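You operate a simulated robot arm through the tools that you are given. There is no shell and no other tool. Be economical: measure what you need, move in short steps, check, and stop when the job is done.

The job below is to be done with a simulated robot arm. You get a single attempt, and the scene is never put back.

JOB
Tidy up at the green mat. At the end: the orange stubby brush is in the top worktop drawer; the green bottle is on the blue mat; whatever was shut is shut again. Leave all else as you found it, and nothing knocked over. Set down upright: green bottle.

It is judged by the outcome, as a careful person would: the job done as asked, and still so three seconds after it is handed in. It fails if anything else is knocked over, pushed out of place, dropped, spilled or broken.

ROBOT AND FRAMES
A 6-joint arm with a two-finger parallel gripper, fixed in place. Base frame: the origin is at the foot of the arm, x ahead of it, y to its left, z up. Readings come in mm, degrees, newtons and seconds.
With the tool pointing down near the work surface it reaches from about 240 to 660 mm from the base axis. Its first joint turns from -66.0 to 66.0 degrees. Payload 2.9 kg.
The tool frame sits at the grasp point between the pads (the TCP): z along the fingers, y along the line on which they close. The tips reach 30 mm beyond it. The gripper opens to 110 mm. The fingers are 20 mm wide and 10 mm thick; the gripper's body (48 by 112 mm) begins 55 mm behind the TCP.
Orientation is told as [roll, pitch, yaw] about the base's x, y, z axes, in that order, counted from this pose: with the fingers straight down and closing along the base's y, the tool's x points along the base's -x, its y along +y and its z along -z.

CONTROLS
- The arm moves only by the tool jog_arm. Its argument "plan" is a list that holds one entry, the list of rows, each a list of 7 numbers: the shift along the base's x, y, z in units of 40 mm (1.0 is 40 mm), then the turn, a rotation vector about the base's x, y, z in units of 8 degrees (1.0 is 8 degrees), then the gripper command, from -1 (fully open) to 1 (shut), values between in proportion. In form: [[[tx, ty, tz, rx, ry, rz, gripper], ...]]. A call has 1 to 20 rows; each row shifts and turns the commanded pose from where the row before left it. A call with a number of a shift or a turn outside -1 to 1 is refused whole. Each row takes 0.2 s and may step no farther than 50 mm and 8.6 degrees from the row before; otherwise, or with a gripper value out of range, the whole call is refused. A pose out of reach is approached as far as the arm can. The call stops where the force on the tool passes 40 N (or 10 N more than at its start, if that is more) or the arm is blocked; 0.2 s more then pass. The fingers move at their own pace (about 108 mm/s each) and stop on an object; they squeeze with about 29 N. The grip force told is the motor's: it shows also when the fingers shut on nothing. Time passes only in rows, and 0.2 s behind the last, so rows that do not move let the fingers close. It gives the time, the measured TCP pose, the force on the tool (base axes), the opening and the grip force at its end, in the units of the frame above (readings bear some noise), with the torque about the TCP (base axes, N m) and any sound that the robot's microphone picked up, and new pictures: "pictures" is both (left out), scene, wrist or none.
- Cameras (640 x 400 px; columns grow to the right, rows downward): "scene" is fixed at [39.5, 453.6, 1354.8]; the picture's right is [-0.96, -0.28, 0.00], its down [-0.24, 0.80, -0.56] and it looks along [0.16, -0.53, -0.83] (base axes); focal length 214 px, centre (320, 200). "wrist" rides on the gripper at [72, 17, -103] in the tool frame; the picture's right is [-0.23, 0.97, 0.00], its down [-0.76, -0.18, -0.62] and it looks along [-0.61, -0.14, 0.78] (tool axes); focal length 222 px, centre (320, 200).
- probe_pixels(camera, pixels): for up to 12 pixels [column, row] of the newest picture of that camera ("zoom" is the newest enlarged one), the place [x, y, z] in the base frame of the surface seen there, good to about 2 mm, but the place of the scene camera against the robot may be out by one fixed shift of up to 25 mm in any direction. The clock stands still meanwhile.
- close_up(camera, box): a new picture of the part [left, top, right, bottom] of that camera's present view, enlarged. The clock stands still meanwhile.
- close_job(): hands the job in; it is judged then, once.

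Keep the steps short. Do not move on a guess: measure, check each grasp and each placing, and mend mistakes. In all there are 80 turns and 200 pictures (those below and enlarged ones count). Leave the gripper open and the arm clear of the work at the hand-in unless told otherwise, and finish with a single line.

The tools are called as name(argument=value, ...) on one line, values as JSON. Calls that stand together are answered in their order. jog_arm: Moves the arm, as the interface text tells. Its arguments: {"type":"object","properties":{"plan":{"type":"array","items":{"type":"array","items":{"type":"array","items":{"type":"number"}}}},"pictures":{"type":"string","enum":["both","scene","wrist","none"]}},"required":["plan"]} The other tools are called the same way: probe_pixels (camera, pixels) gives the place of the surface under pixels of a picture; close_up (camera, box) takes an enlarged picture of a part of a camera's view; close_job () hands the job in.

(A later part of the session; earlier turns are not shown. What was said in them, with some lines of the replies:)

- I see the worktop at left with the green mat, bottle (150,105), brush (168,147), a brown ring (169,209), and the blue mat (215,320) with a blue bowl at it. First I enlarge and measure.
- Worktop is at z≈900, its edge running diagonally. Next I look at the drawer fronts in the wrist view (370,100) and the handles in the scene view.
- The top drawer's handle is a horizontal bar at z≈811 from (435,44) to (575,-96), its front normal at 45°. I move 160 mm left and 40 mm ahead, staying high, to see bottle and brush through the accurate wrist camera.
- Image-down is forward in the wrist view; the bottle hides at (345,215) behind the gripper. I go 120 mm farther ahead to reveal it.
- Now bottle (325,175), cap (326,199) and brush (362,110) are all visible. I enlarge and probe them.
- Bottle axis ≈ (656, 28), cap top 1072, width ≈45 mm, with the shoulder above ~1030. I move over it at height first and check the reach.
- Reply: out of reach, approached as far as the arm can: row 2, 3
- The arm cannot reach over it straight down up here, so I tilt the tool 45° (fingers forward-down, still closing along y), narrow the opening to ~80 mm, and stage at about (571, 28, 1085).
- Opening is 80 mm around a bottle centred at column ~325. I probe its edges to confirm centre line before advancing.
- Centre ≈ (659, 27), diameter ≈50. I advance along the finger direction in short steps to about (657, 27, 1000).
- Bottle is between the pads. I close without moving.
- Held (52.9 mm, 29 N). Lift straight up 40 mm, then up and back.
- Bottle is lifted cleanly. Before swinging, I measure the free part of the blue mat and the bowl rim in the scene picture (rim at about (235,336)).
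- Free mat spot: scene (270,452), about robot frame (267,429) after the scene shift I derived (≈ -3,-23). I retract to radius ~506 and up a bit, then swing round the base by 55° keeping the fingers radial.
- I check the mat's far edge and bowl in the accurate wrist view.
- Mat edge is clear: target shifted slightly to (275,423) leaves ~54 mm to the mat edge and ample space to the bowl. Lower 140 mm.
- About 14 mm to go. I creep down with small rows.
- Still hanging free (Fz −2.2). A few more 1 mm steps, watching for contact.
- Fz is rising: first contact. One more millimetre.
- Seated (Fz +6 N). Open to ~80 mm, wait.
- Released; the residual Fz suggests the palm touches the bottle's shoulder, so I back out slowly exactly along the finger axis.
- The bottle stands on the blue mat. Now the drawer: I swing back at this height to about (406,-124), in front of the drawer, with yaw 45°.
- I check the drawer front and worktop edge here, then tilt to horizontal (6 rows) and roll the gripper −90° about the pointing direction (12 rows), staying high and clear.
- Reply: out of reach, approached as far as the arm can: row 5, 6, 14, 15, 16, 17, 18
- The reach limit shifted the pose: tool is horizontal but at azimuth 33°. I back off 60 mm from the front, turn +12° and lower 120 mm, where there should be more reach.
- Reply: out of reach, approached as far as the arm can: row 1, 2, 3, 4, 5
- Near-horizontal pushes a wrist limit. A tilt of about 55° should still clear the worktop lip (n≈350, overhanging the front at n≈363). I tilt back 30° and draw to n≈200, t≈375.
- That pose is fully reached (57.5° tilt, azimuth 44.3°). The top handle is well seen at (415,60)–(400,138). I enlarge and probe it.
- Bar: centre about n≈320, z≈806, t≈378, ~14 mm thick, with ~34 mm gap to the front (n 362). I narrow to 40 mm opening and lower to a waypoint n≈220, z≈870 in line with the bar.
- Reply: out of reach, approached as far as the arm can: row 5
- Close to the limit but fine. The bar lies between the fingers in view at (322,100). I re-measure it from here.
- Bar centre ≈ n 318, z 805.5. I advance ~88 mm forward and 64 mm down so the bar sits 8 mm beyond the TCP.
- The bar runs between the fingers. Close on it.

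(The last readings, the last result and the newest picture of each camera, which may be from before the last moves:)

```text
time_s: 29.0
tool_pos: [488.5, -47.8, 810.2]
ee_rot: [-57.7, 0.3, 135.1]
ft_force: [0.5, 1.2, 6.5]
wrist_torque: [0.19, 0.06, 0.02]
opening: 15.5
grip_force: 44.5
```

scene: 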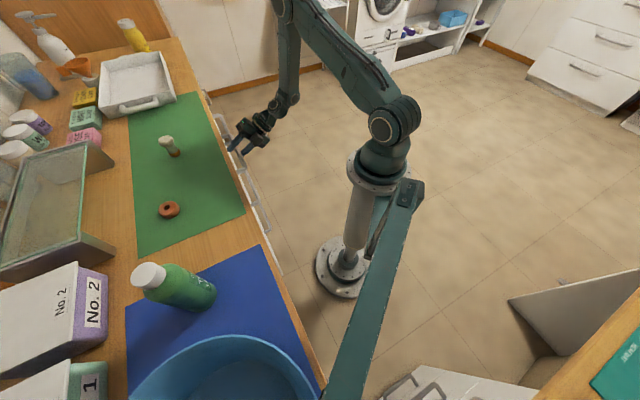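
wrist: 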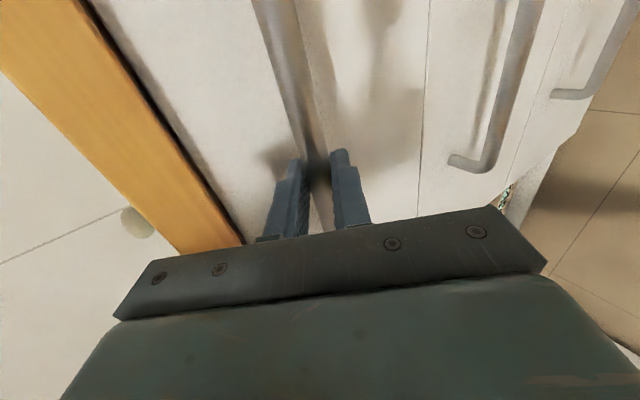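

Gripped (15.5 mm). Pull gently 30 mm along −n first.

jog_arm(plan=[[[-0.1, -0.1, 0, 0, 0, 0, 1], [-0.2, -0.2, 0, 0, 0, 0, 1], [-0.25, -0.25, 0, -0.15, 0.15, 0, 1]]], pictures="wrist")

```text
time_s: 29.8
tool_pos: [465.7, -69.6, 810.5]
ee_rot: [-56.0, 0.3, 135.0]
ft_force: [0.5, 1.3, 13.4]
wrist_torque: [0.19, -0.04, -0.16]
opening: 15.6
grip_force: 44.9
```

wrist: 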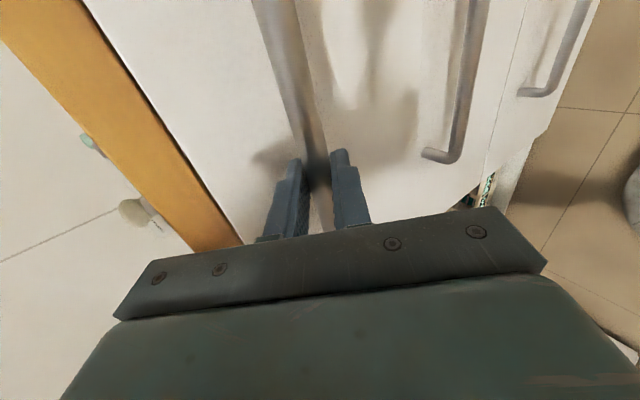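

The drawer is coming out. Fz +13 means I sit slightly low, so I ease up while continuing, gradually relaxing the tilt.

jog_arm(plan=[[[-0.3, -0.3, 0.05, -0.3, 0.3, 0, 1], [-0.3, -0.3, 0.03, -0.3, 0.3, 0, 1], [-0.3, -0.3, 0.01, -0.3, 0.3, 0, 1], [-0.3, -0.3, 0.01, -0.3, 0.3, 0, 1]]])

```text
time_s: 30.8
tool_pos: [416.9, -119.1, 814.0]
ee_rot: [-42.2, 0.3, 135.1]
ft_force: [5.6, -5.3, -10.7]
wrist_torque: [-0.04, -0.04, -0.05]
opening: 15.8
grip_force: 45.3
```

scene: 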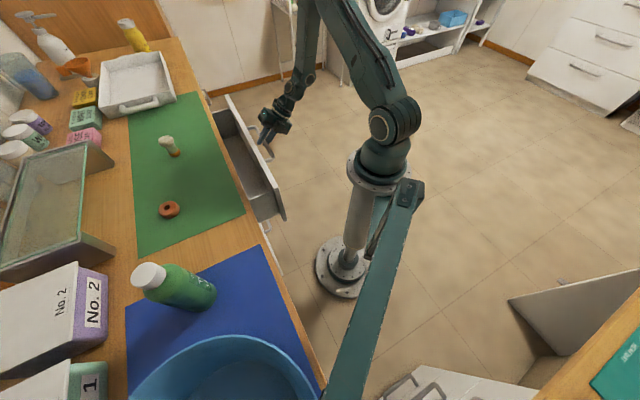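
wrist: 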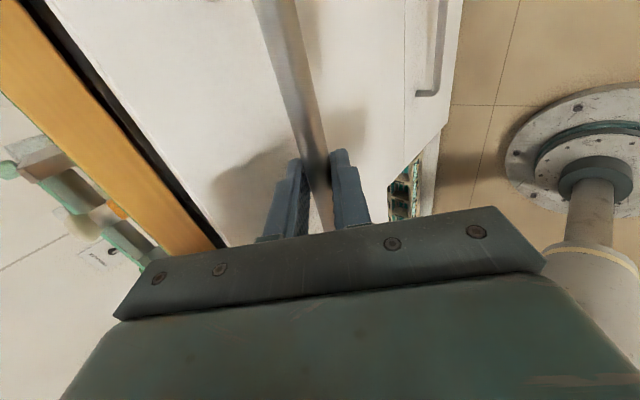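

Drawer is open ~100 mm. Ease down 2 mm and pull 70 mm more.

jog_arm(plan=[[[-0.25, -0.25, -0.05, -0.15, 0.15, 0, 1], [-0.3, -0.3, 0, -0.2, 0.2, 0, 1], [-0.3, -0.3, 0, -0.2, 0.2, 0, 1], [-0.3, -0.3, 0, -0.2, 0.2, 0, 1]]])

```text
time_s: 31.8
tool_pos: [378.7, -157.7, 815.9]
ee_rot: [-33.6, -0.7, 135.3]
ft_force: [-15.5, 16.5, -14.4]
wrist_torque: [-0.41, -0.45, 0.2]
opening: 15.6
grip_force: 44.8
out of reach, approached as far as the arm can: row 3, 4
```

scene: 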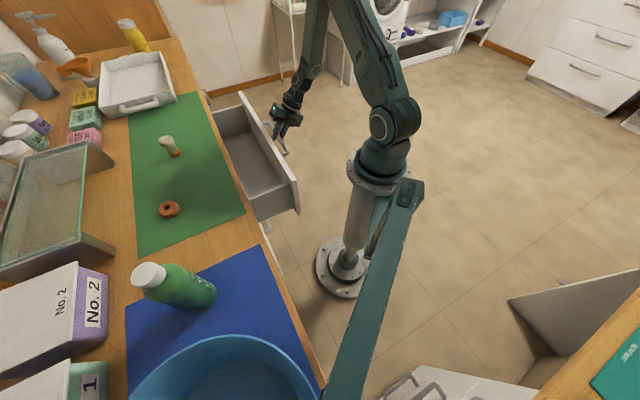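
wrist: 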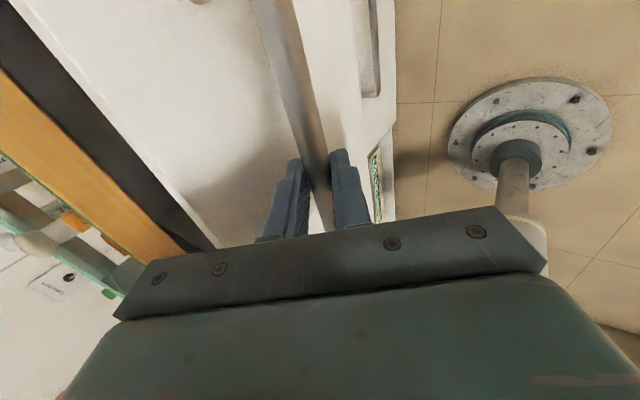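

Drawer is out ~156 mm, enough. I release and back off along the finger axis.

jog_arm(plan=[[[0, 0, 0, 0, 0, 0, 0.27], [0, 0, 0, 0, 0, 0, 0.27], [-0.1, -0.1, 0.2, 0, 0, 0, 0.27], [-0.2, -0.2, 0.45, 0, 0, 0, 0.27], [-0.3, -0.3, 0.7, 0, 0, 0, 0.27], [-0.2, -0.2, 0.9, 0, 0, 0, 0.27], [0, 0, 1, 0, 0, 0, 0.27], [0, 0, 1, 0, 0, 0, 0.27], [0, 0, 1, 0, 0, 0, 0.27]]])

```text
time_s: 33.8
tool_pos: [353.3, -193.2, 1029.6]
ee_rot: [-34.0, 0.2, 135.2]
ft_force: [0.5, -0.1, -0.8]
wrist_torque: [-0.03, -0.01, -0.04]
opening: 39.8
grip_force: 0.1
out of reach, approached as far as the arm can: row 5
```

scene: 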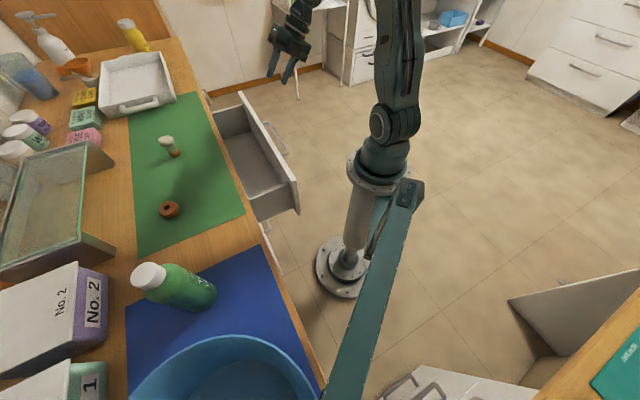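
wrist: 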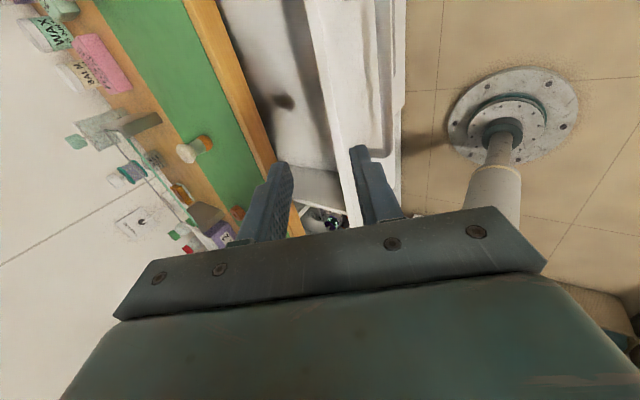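

Drawer stands open and empty-looking. I measure its floor and rims.

probe_pixels(camera="wrist", pixels=[[300, 60], [290, 30], [300, 130], [320, 70], [335, 70], [350, 70], [320, 190], [300, 170], [240, 60], [395, 60], [325, 180], [270, 50]])

probe_pixels(camera="scene", pixels=[[262, 190], [255, 170], [240, 140], [275, 205], [270, 150], [285, 180], [255, 120], [230, 112], [270, 217], [240, 95]])

close_up(camera="scene", box=[200, 80, 320, 230])

```text
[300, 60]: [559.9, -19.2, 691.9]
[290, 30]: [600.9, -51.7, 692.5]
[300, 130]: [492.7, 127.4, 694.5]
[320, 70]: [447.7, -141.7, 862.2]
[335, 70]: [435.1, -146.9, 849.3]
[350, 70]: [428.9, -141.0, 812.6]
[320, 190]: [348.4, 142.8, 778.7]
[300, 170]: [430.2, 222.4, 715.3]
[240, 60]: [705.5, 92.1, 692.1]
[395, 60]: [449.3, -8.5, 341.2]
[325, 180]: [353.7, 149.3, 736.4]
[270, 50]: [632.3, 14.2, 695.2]
```

```text
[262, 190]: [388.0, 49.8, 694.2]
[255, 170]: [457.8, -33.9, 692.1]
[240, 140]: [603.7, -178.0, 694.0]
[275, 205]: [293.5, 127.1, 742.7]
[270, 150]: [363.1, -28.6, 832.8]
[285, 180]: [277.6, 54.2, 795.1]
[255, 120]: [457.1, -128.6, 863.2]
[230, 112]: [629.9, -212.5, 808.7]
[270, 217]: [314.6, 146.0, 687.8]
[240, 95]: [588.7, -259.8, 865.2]
```

```text
2.67 times, centred on (260, 155) of scene
```

zoom: 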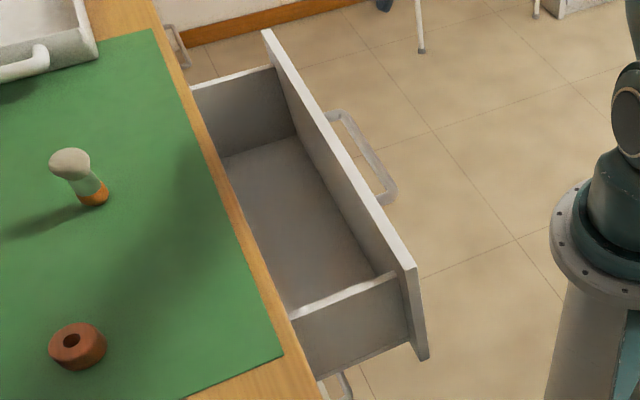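

Drawer floor z≈693, front rim z≈863 with inner face n≈222, worktop edge at n≈350. To have more room for the gripper, I will draw the drawer ~60 mm farther by pushing its front from inside with closed, vertical fingers. First: turn vertical above n≈248.

jog_arm(plan=[[[0.46, 0.5, 0, -0.601, 0.601, 0, 1], [0.46, 0.5, 0, -0.601, 0.601, 0, 1], [0.46, 0.5, 0, -0.601, 0.601, 0, 1], [0.46, 0.5, 0, -0.601, 0.601, 0, 1], [0.46, 0.5, 0, -0.601, 0.601, 0, 1]]])

```text
time_s: 35.0
tool_pos: [447.2, -92.9, 1028.4]
ee_rot: [0.2, 0.1, 135.2]
ft_force: [-0.1, 0.7, -0.5]
wrist_torque: [-0.03, 0.01, 0.01]
opening: 0.1
grip_force: 28.9
```

scene: 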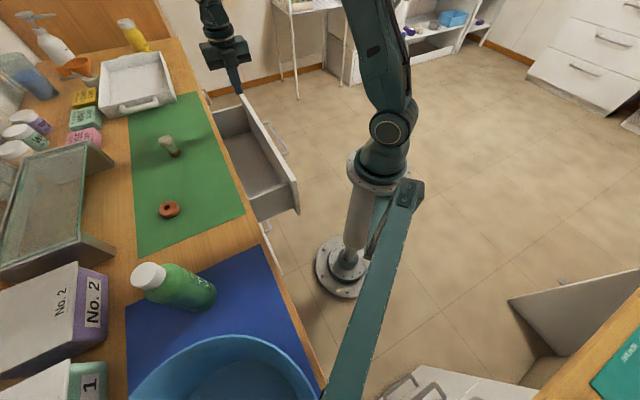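
wrist: 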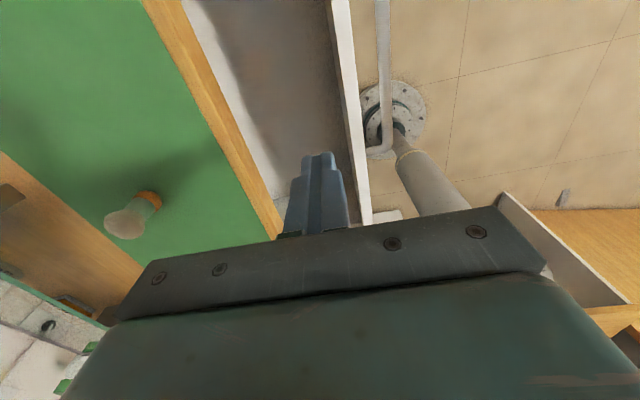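

I verify the rim and worktop edge here before descending.

probe_pixels(camera="wrist", pixels=[[339, 60], [346, 60], [351, 60], [333, 60], [345, 150], [355, 150], [360, 150], [220, 100], [240, 140], [210, 60], [384, 60], [290, 80]])

```text
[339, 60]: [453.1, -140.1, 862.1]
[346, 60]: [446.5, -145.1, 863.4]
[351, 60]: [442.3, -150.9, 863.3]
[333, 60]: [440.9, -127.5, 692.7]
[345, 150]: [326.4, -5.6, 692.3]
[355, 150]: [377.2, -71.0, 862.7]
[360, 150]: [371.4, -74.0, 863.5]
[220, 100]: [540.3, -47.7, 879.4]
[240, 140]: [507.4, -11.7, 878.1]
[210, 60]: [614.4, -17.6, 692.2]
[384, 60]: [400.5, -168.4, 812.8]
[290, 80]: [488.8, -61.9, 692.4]
```

Front panel spans n 206–222. Descend 173 mm at n=250 (tips to z≈825).

jog_arm(plan=[[[0, 0, -1, 0, 0, 0, 1], [0, 0, -1, 0, 0, 0, 1], [0, 0, -1, 0, 0, 0, 1], [0, 0, -1, 0, 0, 0, 1], [0, 0, -0.33, 0, 0, 0, 1], [-0.18, -0.18, 0, 0, 0, 0, 1], [-0.15, -0.15, 0, 0, 0, 0, 1], [-0.15, -0.15, 0, 0, 0, 0, 1], [-0.15, -0.15, 0, 0, 0, 0, 1]]])

```text
time_s: 37.0
tool_pos: [421.0, -119.5, 856.1]
ee_rot: [0.0, 0.1, 135.3]
ft_force: [-0.1, 0.2, 0.9]
wrist_torque: [-0.02, 0.0, 0.01]
opening: 0.0
grip_force: 28.6
```

scene: 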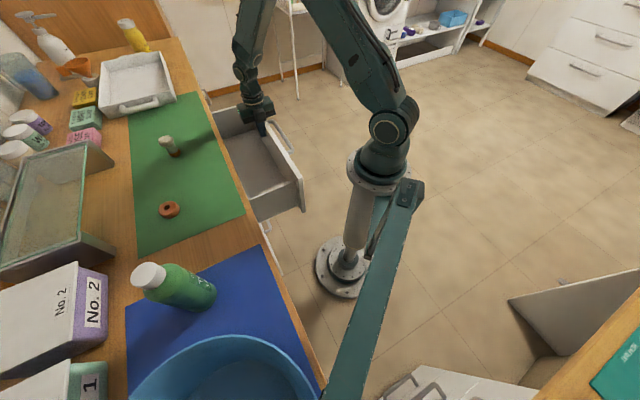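
wrist: 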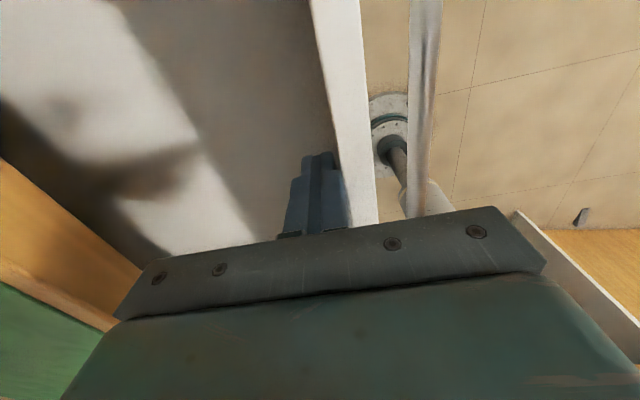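

The front is being pushed with little force. Continue ~45 mm.

jog_arm(plan=[[[-0.2, -0.2, 0, 0, 0, 0, 1], [-0.2, -0.2, 0, 0, 0, 0, 1], [-0.2, -0.2, 0, 0, 0, 0, 1], [-0.15, -0.15, 0, 0, 0, 0, 1], [-0.05, -0.05, 0, 0, 0, 0, 1]]])

```text
time_s: 38.2
tool_pos: [388.4, -150.2, 855.7]
ee_rot: [0.2, 0.1, 135.2]
ft_force: [0.2, 0.7, -0.2]
wrist_torque: [0.0, -0.01, -0.04]
opening: 0.0
grip_force: 29.6
```

scene: 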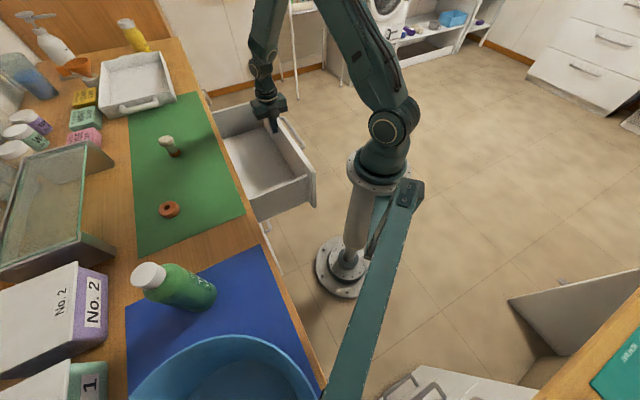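
wrist: 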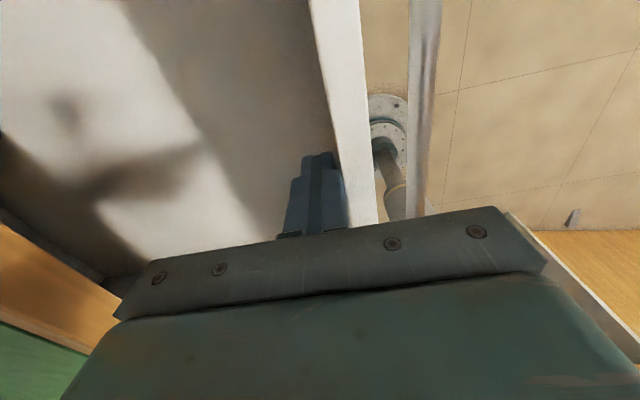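

Drawer is now ~220 mm open (front inner face n≈158). I leave the wall, rise 200 mm, and open the gripper to ~70 mm.

jog_arm(plan=[[[0.1, 0.1, 0, 0, 0, 0, 1], [0.05, 0.05, 1, 0, 0, 0, 1], [0, 0, 1, 0, 0, 0, 1], [0, 0, 1, 0, 0, 0, 1], [0, 0, 1, 0, 0, 0, 0], [0, 0, 1, 0, 0, 0, -0.3], [0.65, 0.9, 0, 0, 0, 0, -0.3], [0.65, 0.9, 0, 0, 0, 0, -0.3], [0.65, 0.9, 0, 0, 0, 0, -0.3], [0.65, 0.9, 0, 0, 0, 0, -0.3]]])

```text
time_s: 40.4
tool_pos: [497.6, 0.8, 1056.5]
ee_rot: [0.1, 0.2, 135.3]
ft_force: [1.2, -0.8, 0.1]
wrist_torque: [0.04, -0.01, 0.0]
opening: 71.5
grip_force: 0.0
```

scene: 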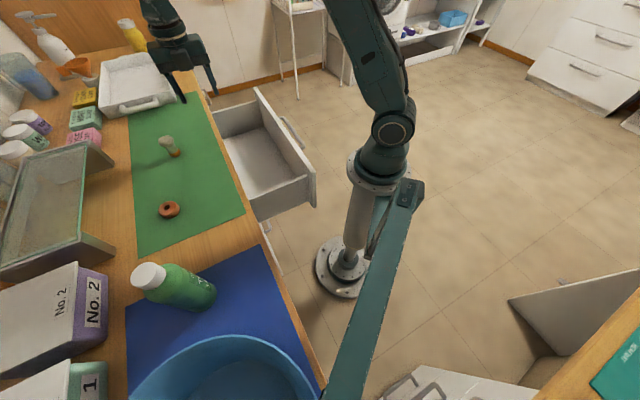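
wrist: 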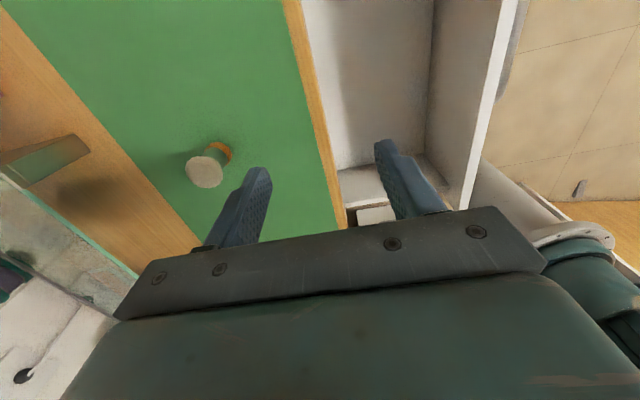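

Brush at (208,165). I enlarge and measure it.

close_up(camera="wrist", box=[160, 120, 270, 210])

probe_pixels(camera="wrist", pixels=[[204, 172], [188, 170], [221, 173], [205, 157], [203, 186], [222, 155], [228, 152], [230, 160], [215, 148], [218, 158], [226, 166], [212, 153]])

```text
4.44 times, centred on (215, 165) of wrist
```

zoom: 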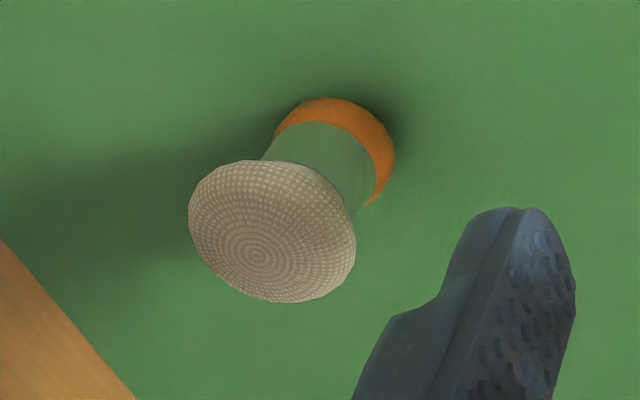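

```text
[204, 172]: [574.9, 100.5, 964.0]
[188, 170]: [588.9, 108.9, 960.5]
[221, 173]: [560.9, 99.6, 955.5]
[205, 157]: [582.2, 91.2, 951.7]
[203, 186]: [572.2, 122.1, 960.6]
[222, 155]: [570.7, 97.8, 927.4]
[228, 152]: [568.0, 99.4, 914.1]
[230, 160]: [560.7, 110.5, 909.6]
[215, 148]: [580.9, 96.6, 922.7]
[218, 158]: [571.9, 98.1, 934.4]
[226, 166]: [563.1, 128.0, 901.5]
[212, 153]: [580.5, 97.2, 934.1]
```

Brush axis ≈ (575,108), head z 945–964 ≈36 mm across. I move over it and descend to z≈960, then check.

jog_arm(plan=[[[0.65, 0.9, 0, 0, 0, 0, -0.3], [0.65, 0.9, 0, 0, 0, 0, -0.3], [0.64, 0.88, 0, 0, 0, 0, -0.3], [0, 0, -0.8, 0, 0, 0, -0.3]]])

```text
time_s: 41.4
tool_pos: [576.0, 107.2, 1023.5]
ee_rot: [0.1, 0.1, 135.4]
ft_force: [0.5, -0.4, 0.0]
wrist_torque: [-0.03, -0.02, 0.02]
opening: 71.7
grip_force: 0.0
```

scene: 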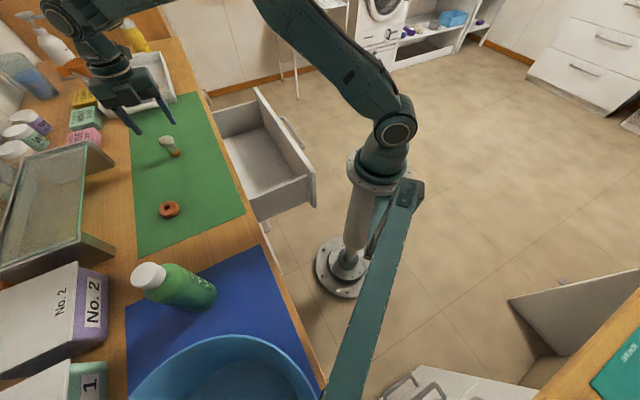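
wrist: 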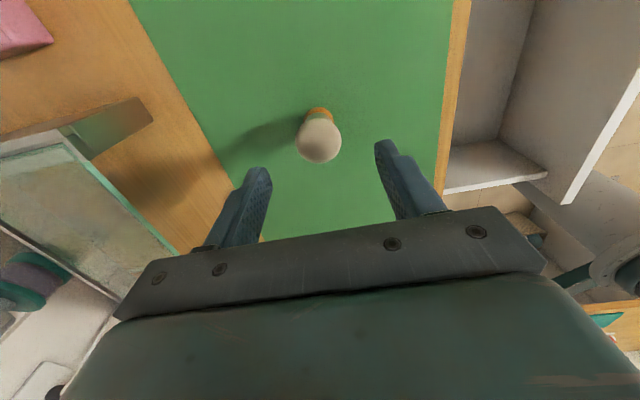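

The brush head sits centred between the fingers. Descend 78 mm to z≈945.

jog_arm(plan=[[[0, 0, -0.7, 0, 0, 0, -0.3], [0, 0, -0.7, 0, 0, 0, -0.3], [0, 0, -0.55, 0, 0, 0, -0.3]]], pictures="wrist")

```text
time_s: 42.2
tool_pos: [575.9, 106.5, 946.0]
ee_rot: [0.2, 0.0, 135.3]
ft_force: [0.3, -0.4, -0.4]
wrist_torque: [0.0, 0.0, -0.02]
opening: 71.7
grip_force: 0.0
```

wrist: 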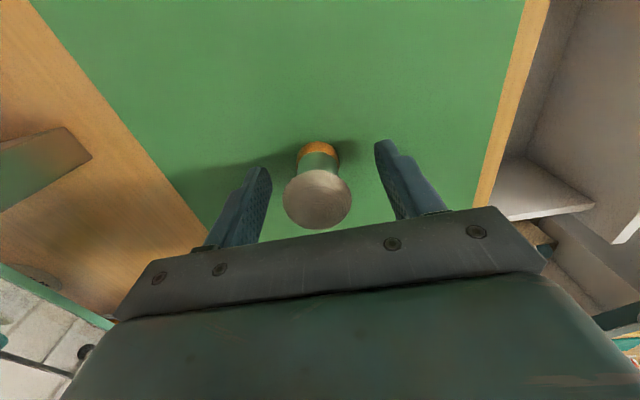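

Head is between the pads. Close.

jog_arm(plan=[[[0, 0, 0, 0, 0, 0, 0.3], [0, 0, 0, 0, 0, 0, 1], [0, 0, 0, 0, 0, 0, 1], [0, 0, 0, 0, 0, 0, 1]]], pictures="wrist")

```text
time_s: 43.2
tool_pos: [576.5, 107.8, 945.2]
ee_rot: [0.1, 0.1, 135.3]
ft_force: [-0.2, -0.7, 1.0]
wrist_torque: [0.02, 0.0, -0.02]
opening: 29.8
grip_force: 29.2
```

wrist: 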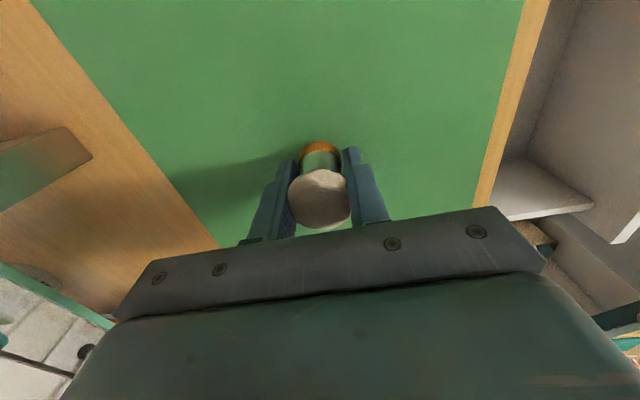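

Held at 29.8 mm. Lift 100 mm and travel over the drawer centre (447,-88).

jog_arm(plan=[[[0, 0, 0.3, 0, 0, 0, 1], [0, 0, 0.7, 0, 0, 0, 1], [0, 0, 1, 0, 0, 0, 1], [0, 0, 0.5, 0, 0, 0, 1], [-0.54, -0.815, 0, 0, 0, 0, 1], [-0.54, -0.815, 0, 0, 0, 0, 1], [-0.54, -0.815, 0, 0, 0, 0, 1], [-0.54, -0.815, 0, 0, 0, 0, 1], [-0.54, -0.815, 0, 0, 0, 0, 1], [-0.54, -0.815, 0, 0, 0, 0, 1]]])

```text
time_s: 45.4
tool_pos: [446.2, -88.6, 1043.9]
ee_rot: [0.1, 0.1, 135.3]
ft_force: [-0.7, 0.3, -0.3]
wrist_torque: [-0.01, -0.02, -0.02]
opening: 29.7
grip_force: 29.2
```

scene: 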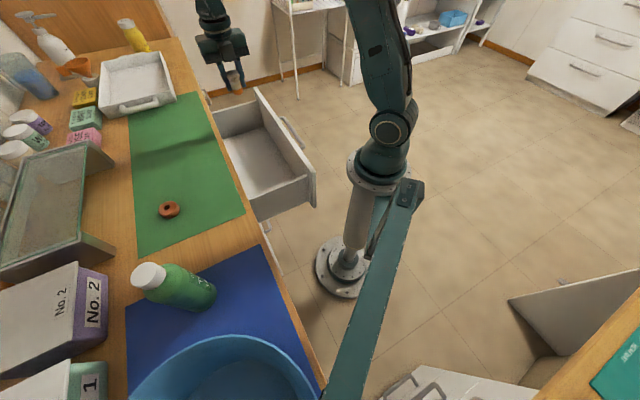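
wrist: 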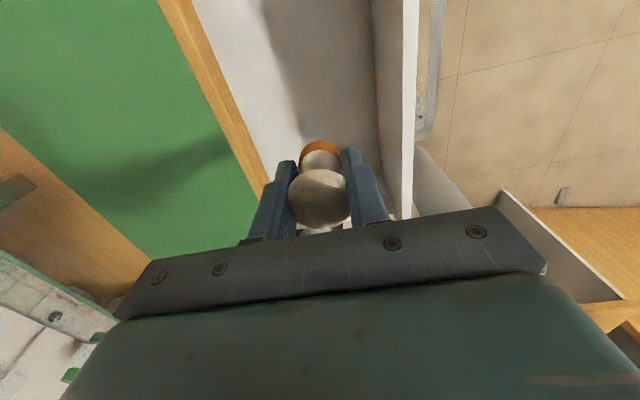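

Quick check of the clearance on both sides before lowering.

probe_pixels(camera="wrist", pixels=[[405, 100], [400, 100], [412, 100], [240, 130], [340, 60], [300, 50], [320, 145]])

```text
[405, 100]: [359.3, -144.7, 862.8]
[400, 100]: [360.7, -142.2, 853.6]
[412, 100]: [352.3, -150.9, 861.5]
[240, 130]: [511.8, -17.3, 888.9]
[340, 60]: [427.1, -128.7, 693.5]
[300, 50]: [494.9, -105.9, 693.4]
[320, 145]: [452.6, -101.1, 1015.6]
```

Inner front n≈154, worktop edge n≈350; I'm at 253. Lower to z≈765.

jog_arm(plan=[[[0, 0, -1, 0, 0, 0, 1], [0, 0, -1, 0, 0, 0, 1], [0, 0, -1, 0, 0, 0, 1], [0, 0, -1, 0, 0, 0, 1], [0, 0, -1, 0, 0, 0, 1], [0, 0, -1, 0, 0, 0, 1], [0, 0, -0.95, 0, 0, 0, 1]]])

```text
time_s: 47.0
tool_pos: [444.7, -90.0, 767.9]
ee_rot: [0.1, 0.1, 135.4]
ft_force: [-1.1, -0.1, -0.7]
wrist_torque: [0.02, 0.0, 0.01]
opening: 29.6
grip_force: 29.8
```

scene: 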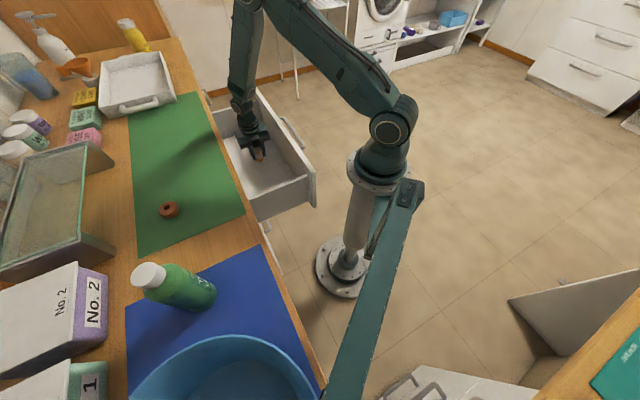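
wrist: 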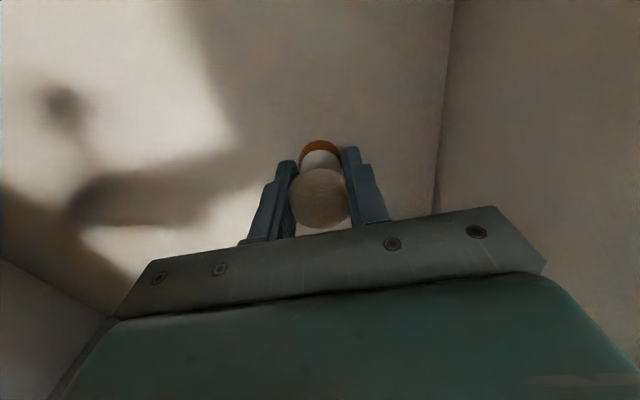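

Free so far. Creep the remaining ~29 mm watching force.

jog_arm(plan=[[[0, 0, -0.3, 0, 0, 0, 1], [0, 0, -0.2, 0, 0, 0, 1], [0, 0, -0.1, 0, 0, 0, 1], [0, 0, -0.05, 0, 0, 0, 1], [0, 0, 0, 0, 0, 0, 1]]], pictures="none")

```text
time_s: 48.2
tool_pos: [445.7, -89.2, 741.7]
ee_rot: [0.1, 0.1, 135.2]
ft_force: [0.4, 0.8, -0.4]
wrist_torque: [0.03, 0.0, -0.03]
opening: 30.0
grip_force: 28.7
```

jog_arm(plan=[[[0, 0, -0.04, 0, 0, 0, 1], [0, 0, -0.03, 0, 0, 0, 1], [0, 0, -0.02, 0, 0, 0, 1], [0, 0, 0, 0, 0, 0, 1]]], pictures="none")

```text
time_s: 49.2
tool_pos: [447.1, -88.3, 737.6]
ee_rot: [0.1, 0.1, 135.3]
ft_force: [-0.6, 0.0, 0.4]
wrist_torque: [0.02, 0.04, 0.03]
opening: 29.5
grip_force: 28.9
```

jog_arm(plan=[[[0, 0, -0.025, 0, 0, 0, 1], [0, 0, -0.02, 0, 0, 0, 1], [0, 0, 0, 0, 0, 0, 1]]], pictures="none")

```text
time_s: 50.0
tool_pos: [446.6, -89.1, 737.0]
ee_rot: [0.1, 0.0, 135.2]
ft_force: [-2.0, 0.9, 15.6]
wrist_torque: [0.04, 0.13, -0.01]
opening: 29.6
grip_force: 28.8
```

The brush is on the drawer floor. Open to ~60 mm, then rise straight up.

jog_arm(plan=[[[0, 0, 0.02, 0, 0, 0, 0.3], [0, 0, 0, 0, 0, 0, 0], [0, 0, 0, 0, 0, 0, -0.1], [0, 0, 0.5, 0, 0, 0, -0.1], [0, 0, 1, 0, 0, 0, -0.1], [0, 0, 1, 0, 0, 0, -0.1]]])

```text
time_s: 51.4
tool_pos: [445.5, -90.0, 836.9]
ee_rot: [0.1, 0.1, 135.3]
ft_force: [0.0, -1.0, 0.5]
wrist_torque: [-0.01, -0.03, -0.01]
opening: 60.7
grip_force: 0.1
```

scene: 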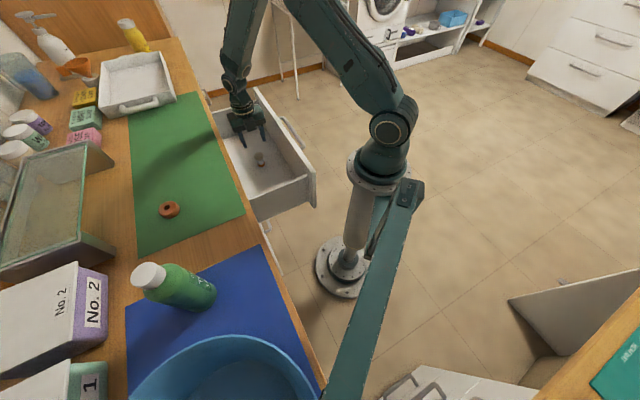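
wrist: 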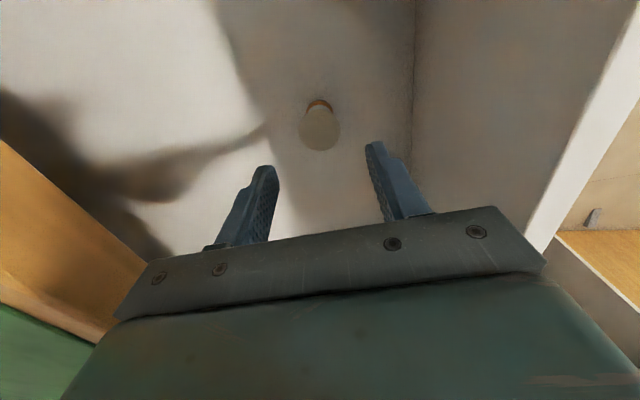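

The brush stands upright in the drawer. To shut it I'll push the handle bar with closed vertical fingers, turned so the slim side of the gripper faces the worktop lip (yaw 45°). Rise first, then go to n≈55 outside the handle while turning −90°.

jog_arm(plan=[[[0, 0, 1, 0, 0, 0, 0], [0, 0, 1, 0, 0, 0, 0.5], [0, 0, 1, 0, 0, 0, 1], [0, 0, 1, 0, 0, 0, 1], [0, 0, 1, 0, 0, 0, 1], [-0.578, -0.578, 0, 0, 0, -0.94, 1], [-0.578, -0.578, 0, 0, 0, -0.94, 1], [-0.578, -0.578, 0, 0, 0, -0.94, 1], [-0.578, -0.578, 0, 0, 0, -0.94, 1], [-0.578, -0.578, 0, 0, 0, -0.94, 1], [-0.578, -0.578, 0, 0, 0, -0.94, 1], [0, 0, 0, 0, 0, -0.94, 1], [0, 0, 0, 0, 0, -0.94, 1], [0, 0, 0, 0, 0, -0.94, 1], [0, 0, 0, 0, 0, -0.94, 1], [0, 0, 0, 0, 0, -0.94, 1], [0, 0, 0, 0, 0, -0.94, 1]]])

```text
time_s: 55.0
tool_pos: [307.7, -227.4, 1036.3]
ee_rot: [0.1, 0.1, 44.9]
ft_force: [0.7, -0.6, -0.3]
wrist_torque: [0.0, 0.04, -0.01]
opening: 0.0
grip_force: 29.0
```

scene: 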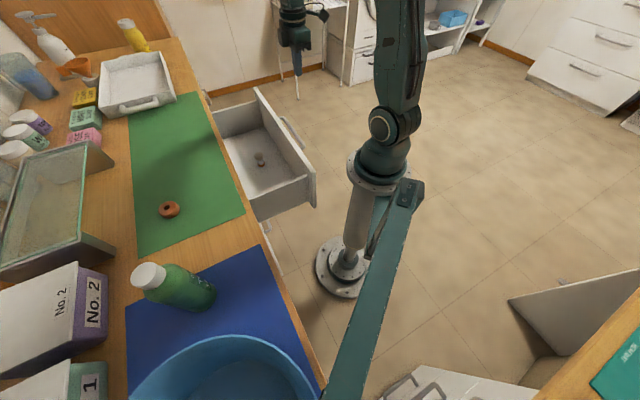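
wrist: 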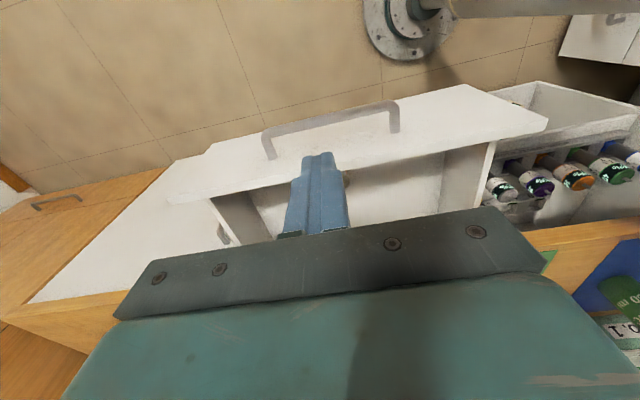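

The handle bar is visible at (330,120). I measure it.

probe_pixels(camera="wrist", pixels=[[300, 125], [340, 117], [370, 110], [268, 140], [392, 115], [340, 121], [340, 140], [430, 120]])

```text
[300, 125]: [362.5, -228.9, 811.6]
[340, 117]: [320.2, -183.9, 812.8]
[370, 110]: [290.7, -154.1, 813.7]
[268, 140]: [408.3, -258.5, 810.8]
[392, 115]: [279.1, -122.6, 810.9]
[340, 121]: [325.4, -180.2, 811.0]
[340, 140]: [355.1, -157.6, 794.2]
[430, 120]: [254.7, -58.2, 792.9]
```

Bar outer face n≈90; my fingers' front edge is at n≈67. Descend 216 mm in front of it.

jog_arm(plan=[[[0, 0, -1, 0, 0, 0, 1], [0, 0, -1, 0, 0, 0, 1], [0, 0, -1, 0, 0, 0, 1], [0, 0, -1, 0, 0, 0, 1], [0, 0, -1, 0, 0, 0, 1], [0, 0, -0.4, 0, 0, 0, 1]]])

```text
time_s: 56.4
tool_pos: [308.7, -229.0, 819.5]
ee_rot: [0.1, 0.1, 45.1]
ft_force: [-0.1, 0.9, -0.5]
wrist_torque: [-0.02, -0.01, 0.01]
opening: 0.0
grip_force: 28.8
```

scene: 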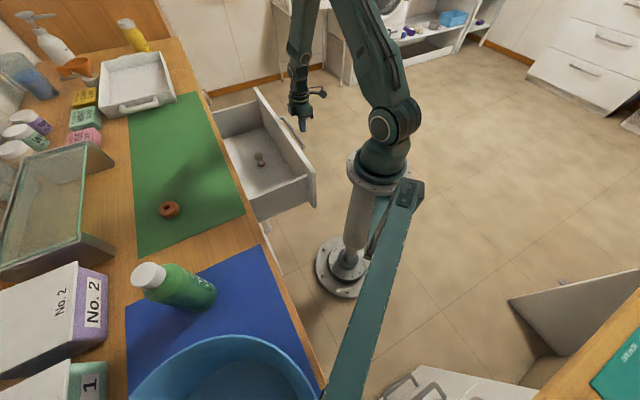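
wrist: 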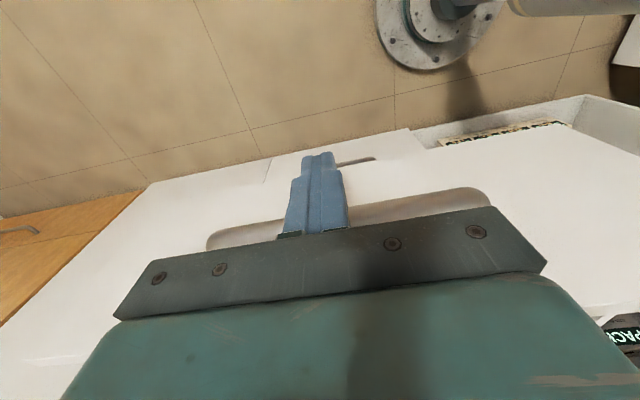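

Fingers stand before the bar. I push gently along +n, slowly so that the brush stays upright.

jog_arm(plan=[[[0.12, 0.12, 0, 0, 0, 0, 1], [0.12, 0.12, 0, 0, 0, 0, 1], [0.08, 0.08, 0, 0, 0, 0, 1], [0.06, 0.06, 0, 0, 0, 0, 1], [0.06, 0.06, 0, 0, 0, 0, 1], [0.06, 0.06, 0, 0, 0, 0, 1], [0.08, 0.08, 0, 0, 0, 0, 1], [0.1, 0.1, 0, 0, 0, 0, 1], [0.12, 0.12, 0, 0, 0, 0, 1], [0.14, 0.14, 0, 0, 0, 0, 1], [0.16, 0.16, 0, 0, 0, 0, 1], [0.16, 0.16, 0, 0, 0, 0, 1], [0.16, 0.16, 0, 0, 0, 0, 1], [0.12, 0.12, 0, 0, 0, 0, 1], [0.06, 0.06, 0, 0, 0, 0, 1]]])

```text
time_s: 59.6
tool_pos: [372.9, -164.0, 821.1]
ee_rot: [0.1, 0.0, 45.0]
ft_force: [-1.4, -0.5, 0.8]
wrist_torque: [-0.04, 0.03, 0.0]
opening: 0.2
grip_force: 29.3
```

scene: 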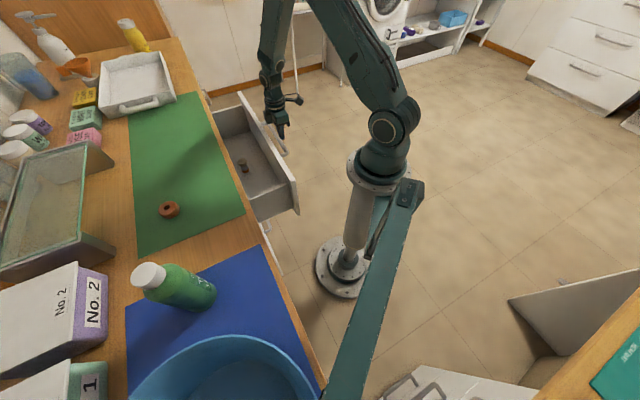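
wrist: 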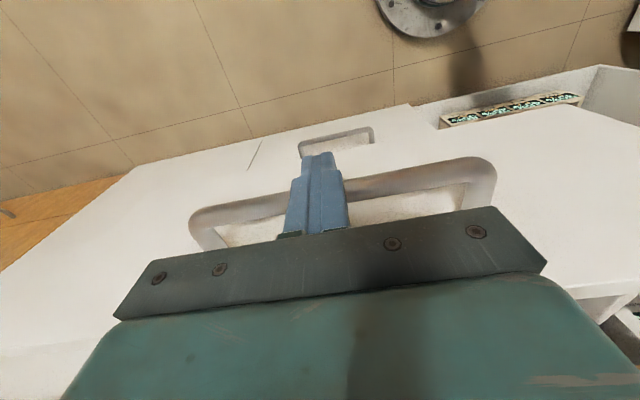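

Drawer is moving in, brush still upright at (244,165). Continue ~130 mm.

jog_arm(plan=[[[0.08, 0.08, 0, 0, 0, 0, 1], [0.12, 0.12, 0, 0, 0, 0, 1], [0.16, 0.16, 0, 0, 0, 0, 1], [0.16, 0.16, 0, 0, 0, 0, 1], [0.16, 0.16, 0, 0, 0, 0, 1], [0.16, 0.16, 0, 0, 0, 0, 1], [0.16, 0.16, 0, 0, 0, 0, 1], [0.16, 0.16, 0, 0, 0, 0, 1], [0.16, 0.16, 0, 0, 0, 0, 1], [0.16, 0.16, 0, 0, 0, 0, 1], [0.16, 0.16, 0, 0, 0, 0, 1], [0.16, 0.16, 0, 0, 0, 0, 1], [0.16, 0.16, 0, 0, 0, 0, 1], [0.16, 0.16, 0, 0, 0, 0, 1], [0.12, 0.12, 0, 0, 0, 0, 1], [0.08, 0.08, 0, 0, 0, 0, 1]]])

```text
time_s: 63.0
tool_pos: [464.4, -71.8, 821.0]
ee_rot: [0.2, 0.0, 45.1]
ft_force: [0.1, -0.1, -0.8]
wrist_torque: [0.02, -0.02, -0.01]
opening: 0.2
grip_force: 29.2
```

scene: 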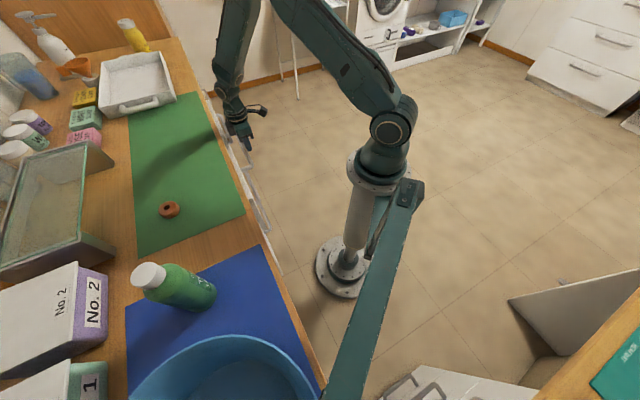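
wrist: 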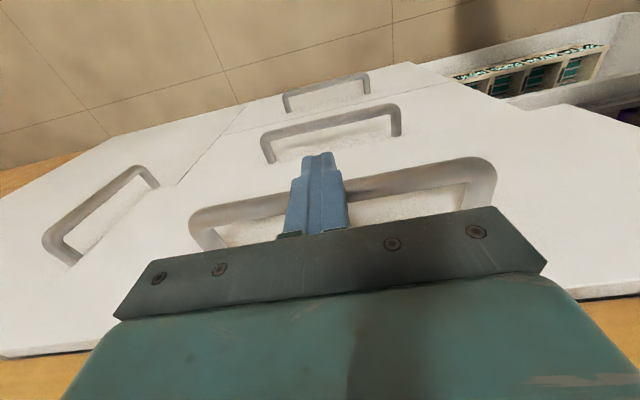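

About 24 mm remain. Final push in 3–4 mm steps until it seats.

jog_arm(plan=[[[0.08, 0.08, 0, 0, 0, 0, 1], [0.08, 0.08, 0, 0, 0, 0, 1], [0.08, 0.08, 0, 0, 0, 0, 1], [0.06, 0.06, 0, 0, 0, 0, 1], [0.05, 0.05, 0, 0, 0, 0, 1], [0.03, 0.03, 0, 0, 0, 0, 1], [0.03, 0.03, 0, 0, 0, 0, 1], [0.03, 0.03, 0, 0, 0, 0, 1]]])

```text
time_s: 64.8
tool_pos: [481.6, -53.3, 821.3]
ee_rot: [0.1, 0.3, 45.0]
ft_force: [-1.9, -2.1, 1.2]
wrist_torque: [-0.06, 0.02, -0.01]
opening: 0.0
grip_force: 29.1
```

scene: 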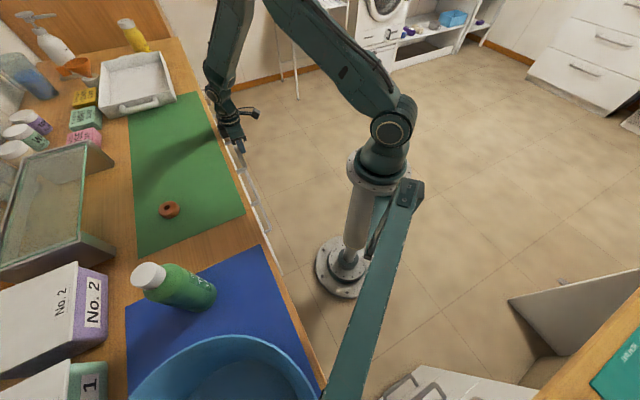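
wrist: 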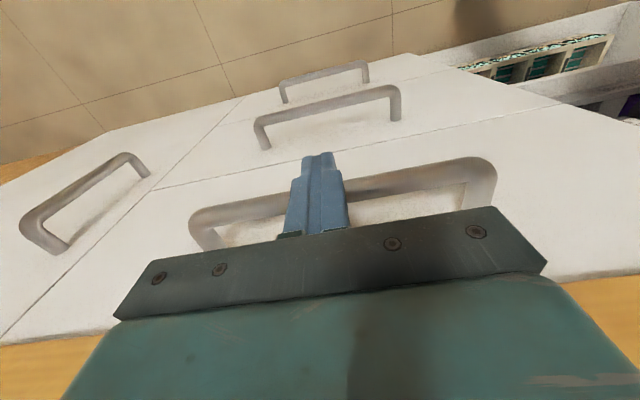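

n≈303, looking flush. I push a few mm more to feel the stop.

jog_arm(plan=[[[0.03, 0.03, 0, 0, 0, 0, 1], [0.03, 0.03, 0, 0, 0, 0, 1], [0.03, 0.03, 0, 0, 0, 0, 1], [0, 0, 0, 0, 0, 0, 1]]], pictures="wrist")

probe_pixels(camera="wrist", pixels=[[230, 180], [225, 165], [130, 220], [150, 170], [460, 130], [440, 110], [560, 110], [380, 215]])

```text
time_s: 65.8
tool_pos: [482.2, -53.4, 819.0]
ee_rot: [0.3, 0.8, 44.7]
ft_force: [-2.3, -3.0, 1.1]
wrist_torque: [-0.07, 0.03, 0.01]
opening: 0.0
grip_force: 29.1
stopped in row 4: the force on the tool passed its limit at 41 N (the readings are from after the stop); the commanded pose is now the measured one
```

wrist: 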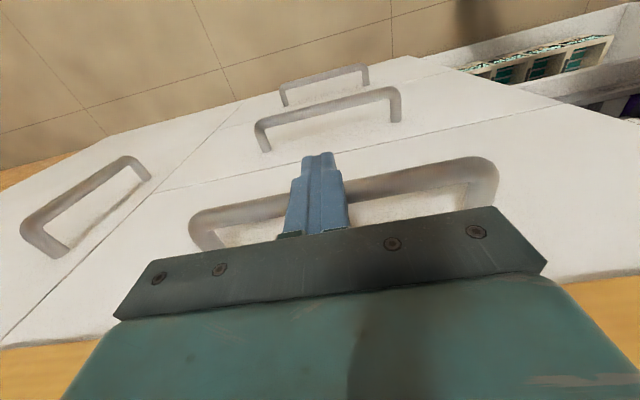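

```text
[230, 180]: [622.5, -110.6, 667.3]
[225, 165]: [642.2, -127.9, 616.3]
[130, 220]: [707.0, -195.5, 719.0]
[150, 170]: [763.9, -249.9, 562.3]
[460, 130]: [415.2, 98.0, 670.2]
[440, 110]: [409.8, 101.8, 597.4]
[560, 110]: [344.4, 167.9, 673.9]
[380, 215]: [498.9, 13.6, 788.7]
```

Firm stop reached; top front (n 362) is flush with its neighbours (n 363). I back away, rise, and open the gripper.

jog_arm(plan=[[[-0.2, -0.2, 0, 0, 0, 0, 1], [-0.6, -0.6, 0, 0, 0, 0, 1], [-0.7, -0.7, 0, 0, 0, 0, 0.5], [-0.5, -0.5, 0.5, 0, 0, 0, -0.5], [0, 0, 1, 0, 0, 0, -1], [0, 0, 1, 0, 0, 0, -1], [0, 0, 1, 0, 0, 0, -1], [0, 0, 1, 0, 0, 0, -1], [0, 0, 1, 0, 0, 0, -1], [0, 0, 1, 0, 0, 0, -1], [0, 0, 1, 0, 0, 0, -1]]])

close_up(camera="scene", box=[100, 60, 320, 400])

```text
time_s: 68.2
tool_pos: [401.9, -133.3, 1121.6]
ee_rot: [0.3, 0.8, 44.8]
ft_force: [0.3, 0.5, 0.3]
wrist_torque: [-0.04, 0.01, 0.01]
opening: 110.2
grip_force: 0.0
```

scene: 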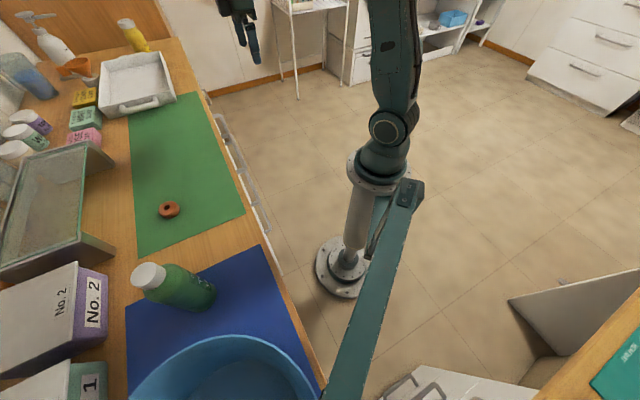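
wrist: 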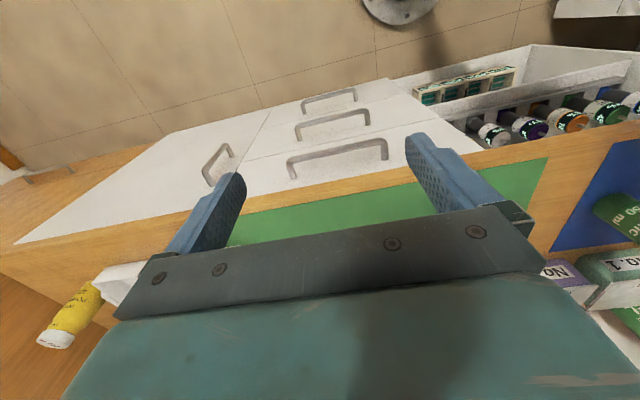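

```text
1.18 times, centred on (210, 230) of scene
```

zoom: 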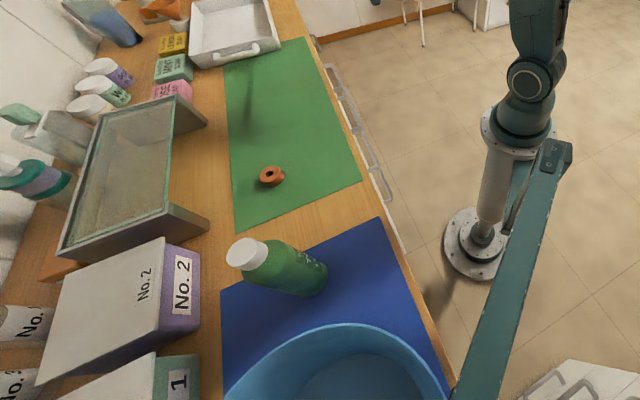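

One last check that the top drawer did not rebound.

probe_pixels(camera="wrist", pixels=[[340, 149], [335, 165], [335, 150], [330, 121], [400, 140], [290, 140]])

```text
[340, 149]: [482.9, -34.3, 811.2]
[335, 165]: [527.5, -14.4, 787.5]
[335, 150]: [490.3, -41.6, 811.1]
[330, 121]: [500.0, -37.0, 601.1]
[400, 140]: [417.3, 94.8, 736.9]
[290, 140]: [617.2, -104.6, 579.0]
```

The top front is at n 362–363, in line with the others, and its bar is back at its first place. The bottle is upright on the blue mat and the arm is clear, so I hand in.

close_job()

```text
The job is handed in.
```

The orange brush is standing in the top drawer, which is shut again, and the green bottle is upright on the blue mat; I saw nothing else moved, and the arm is clear with its gripper open.
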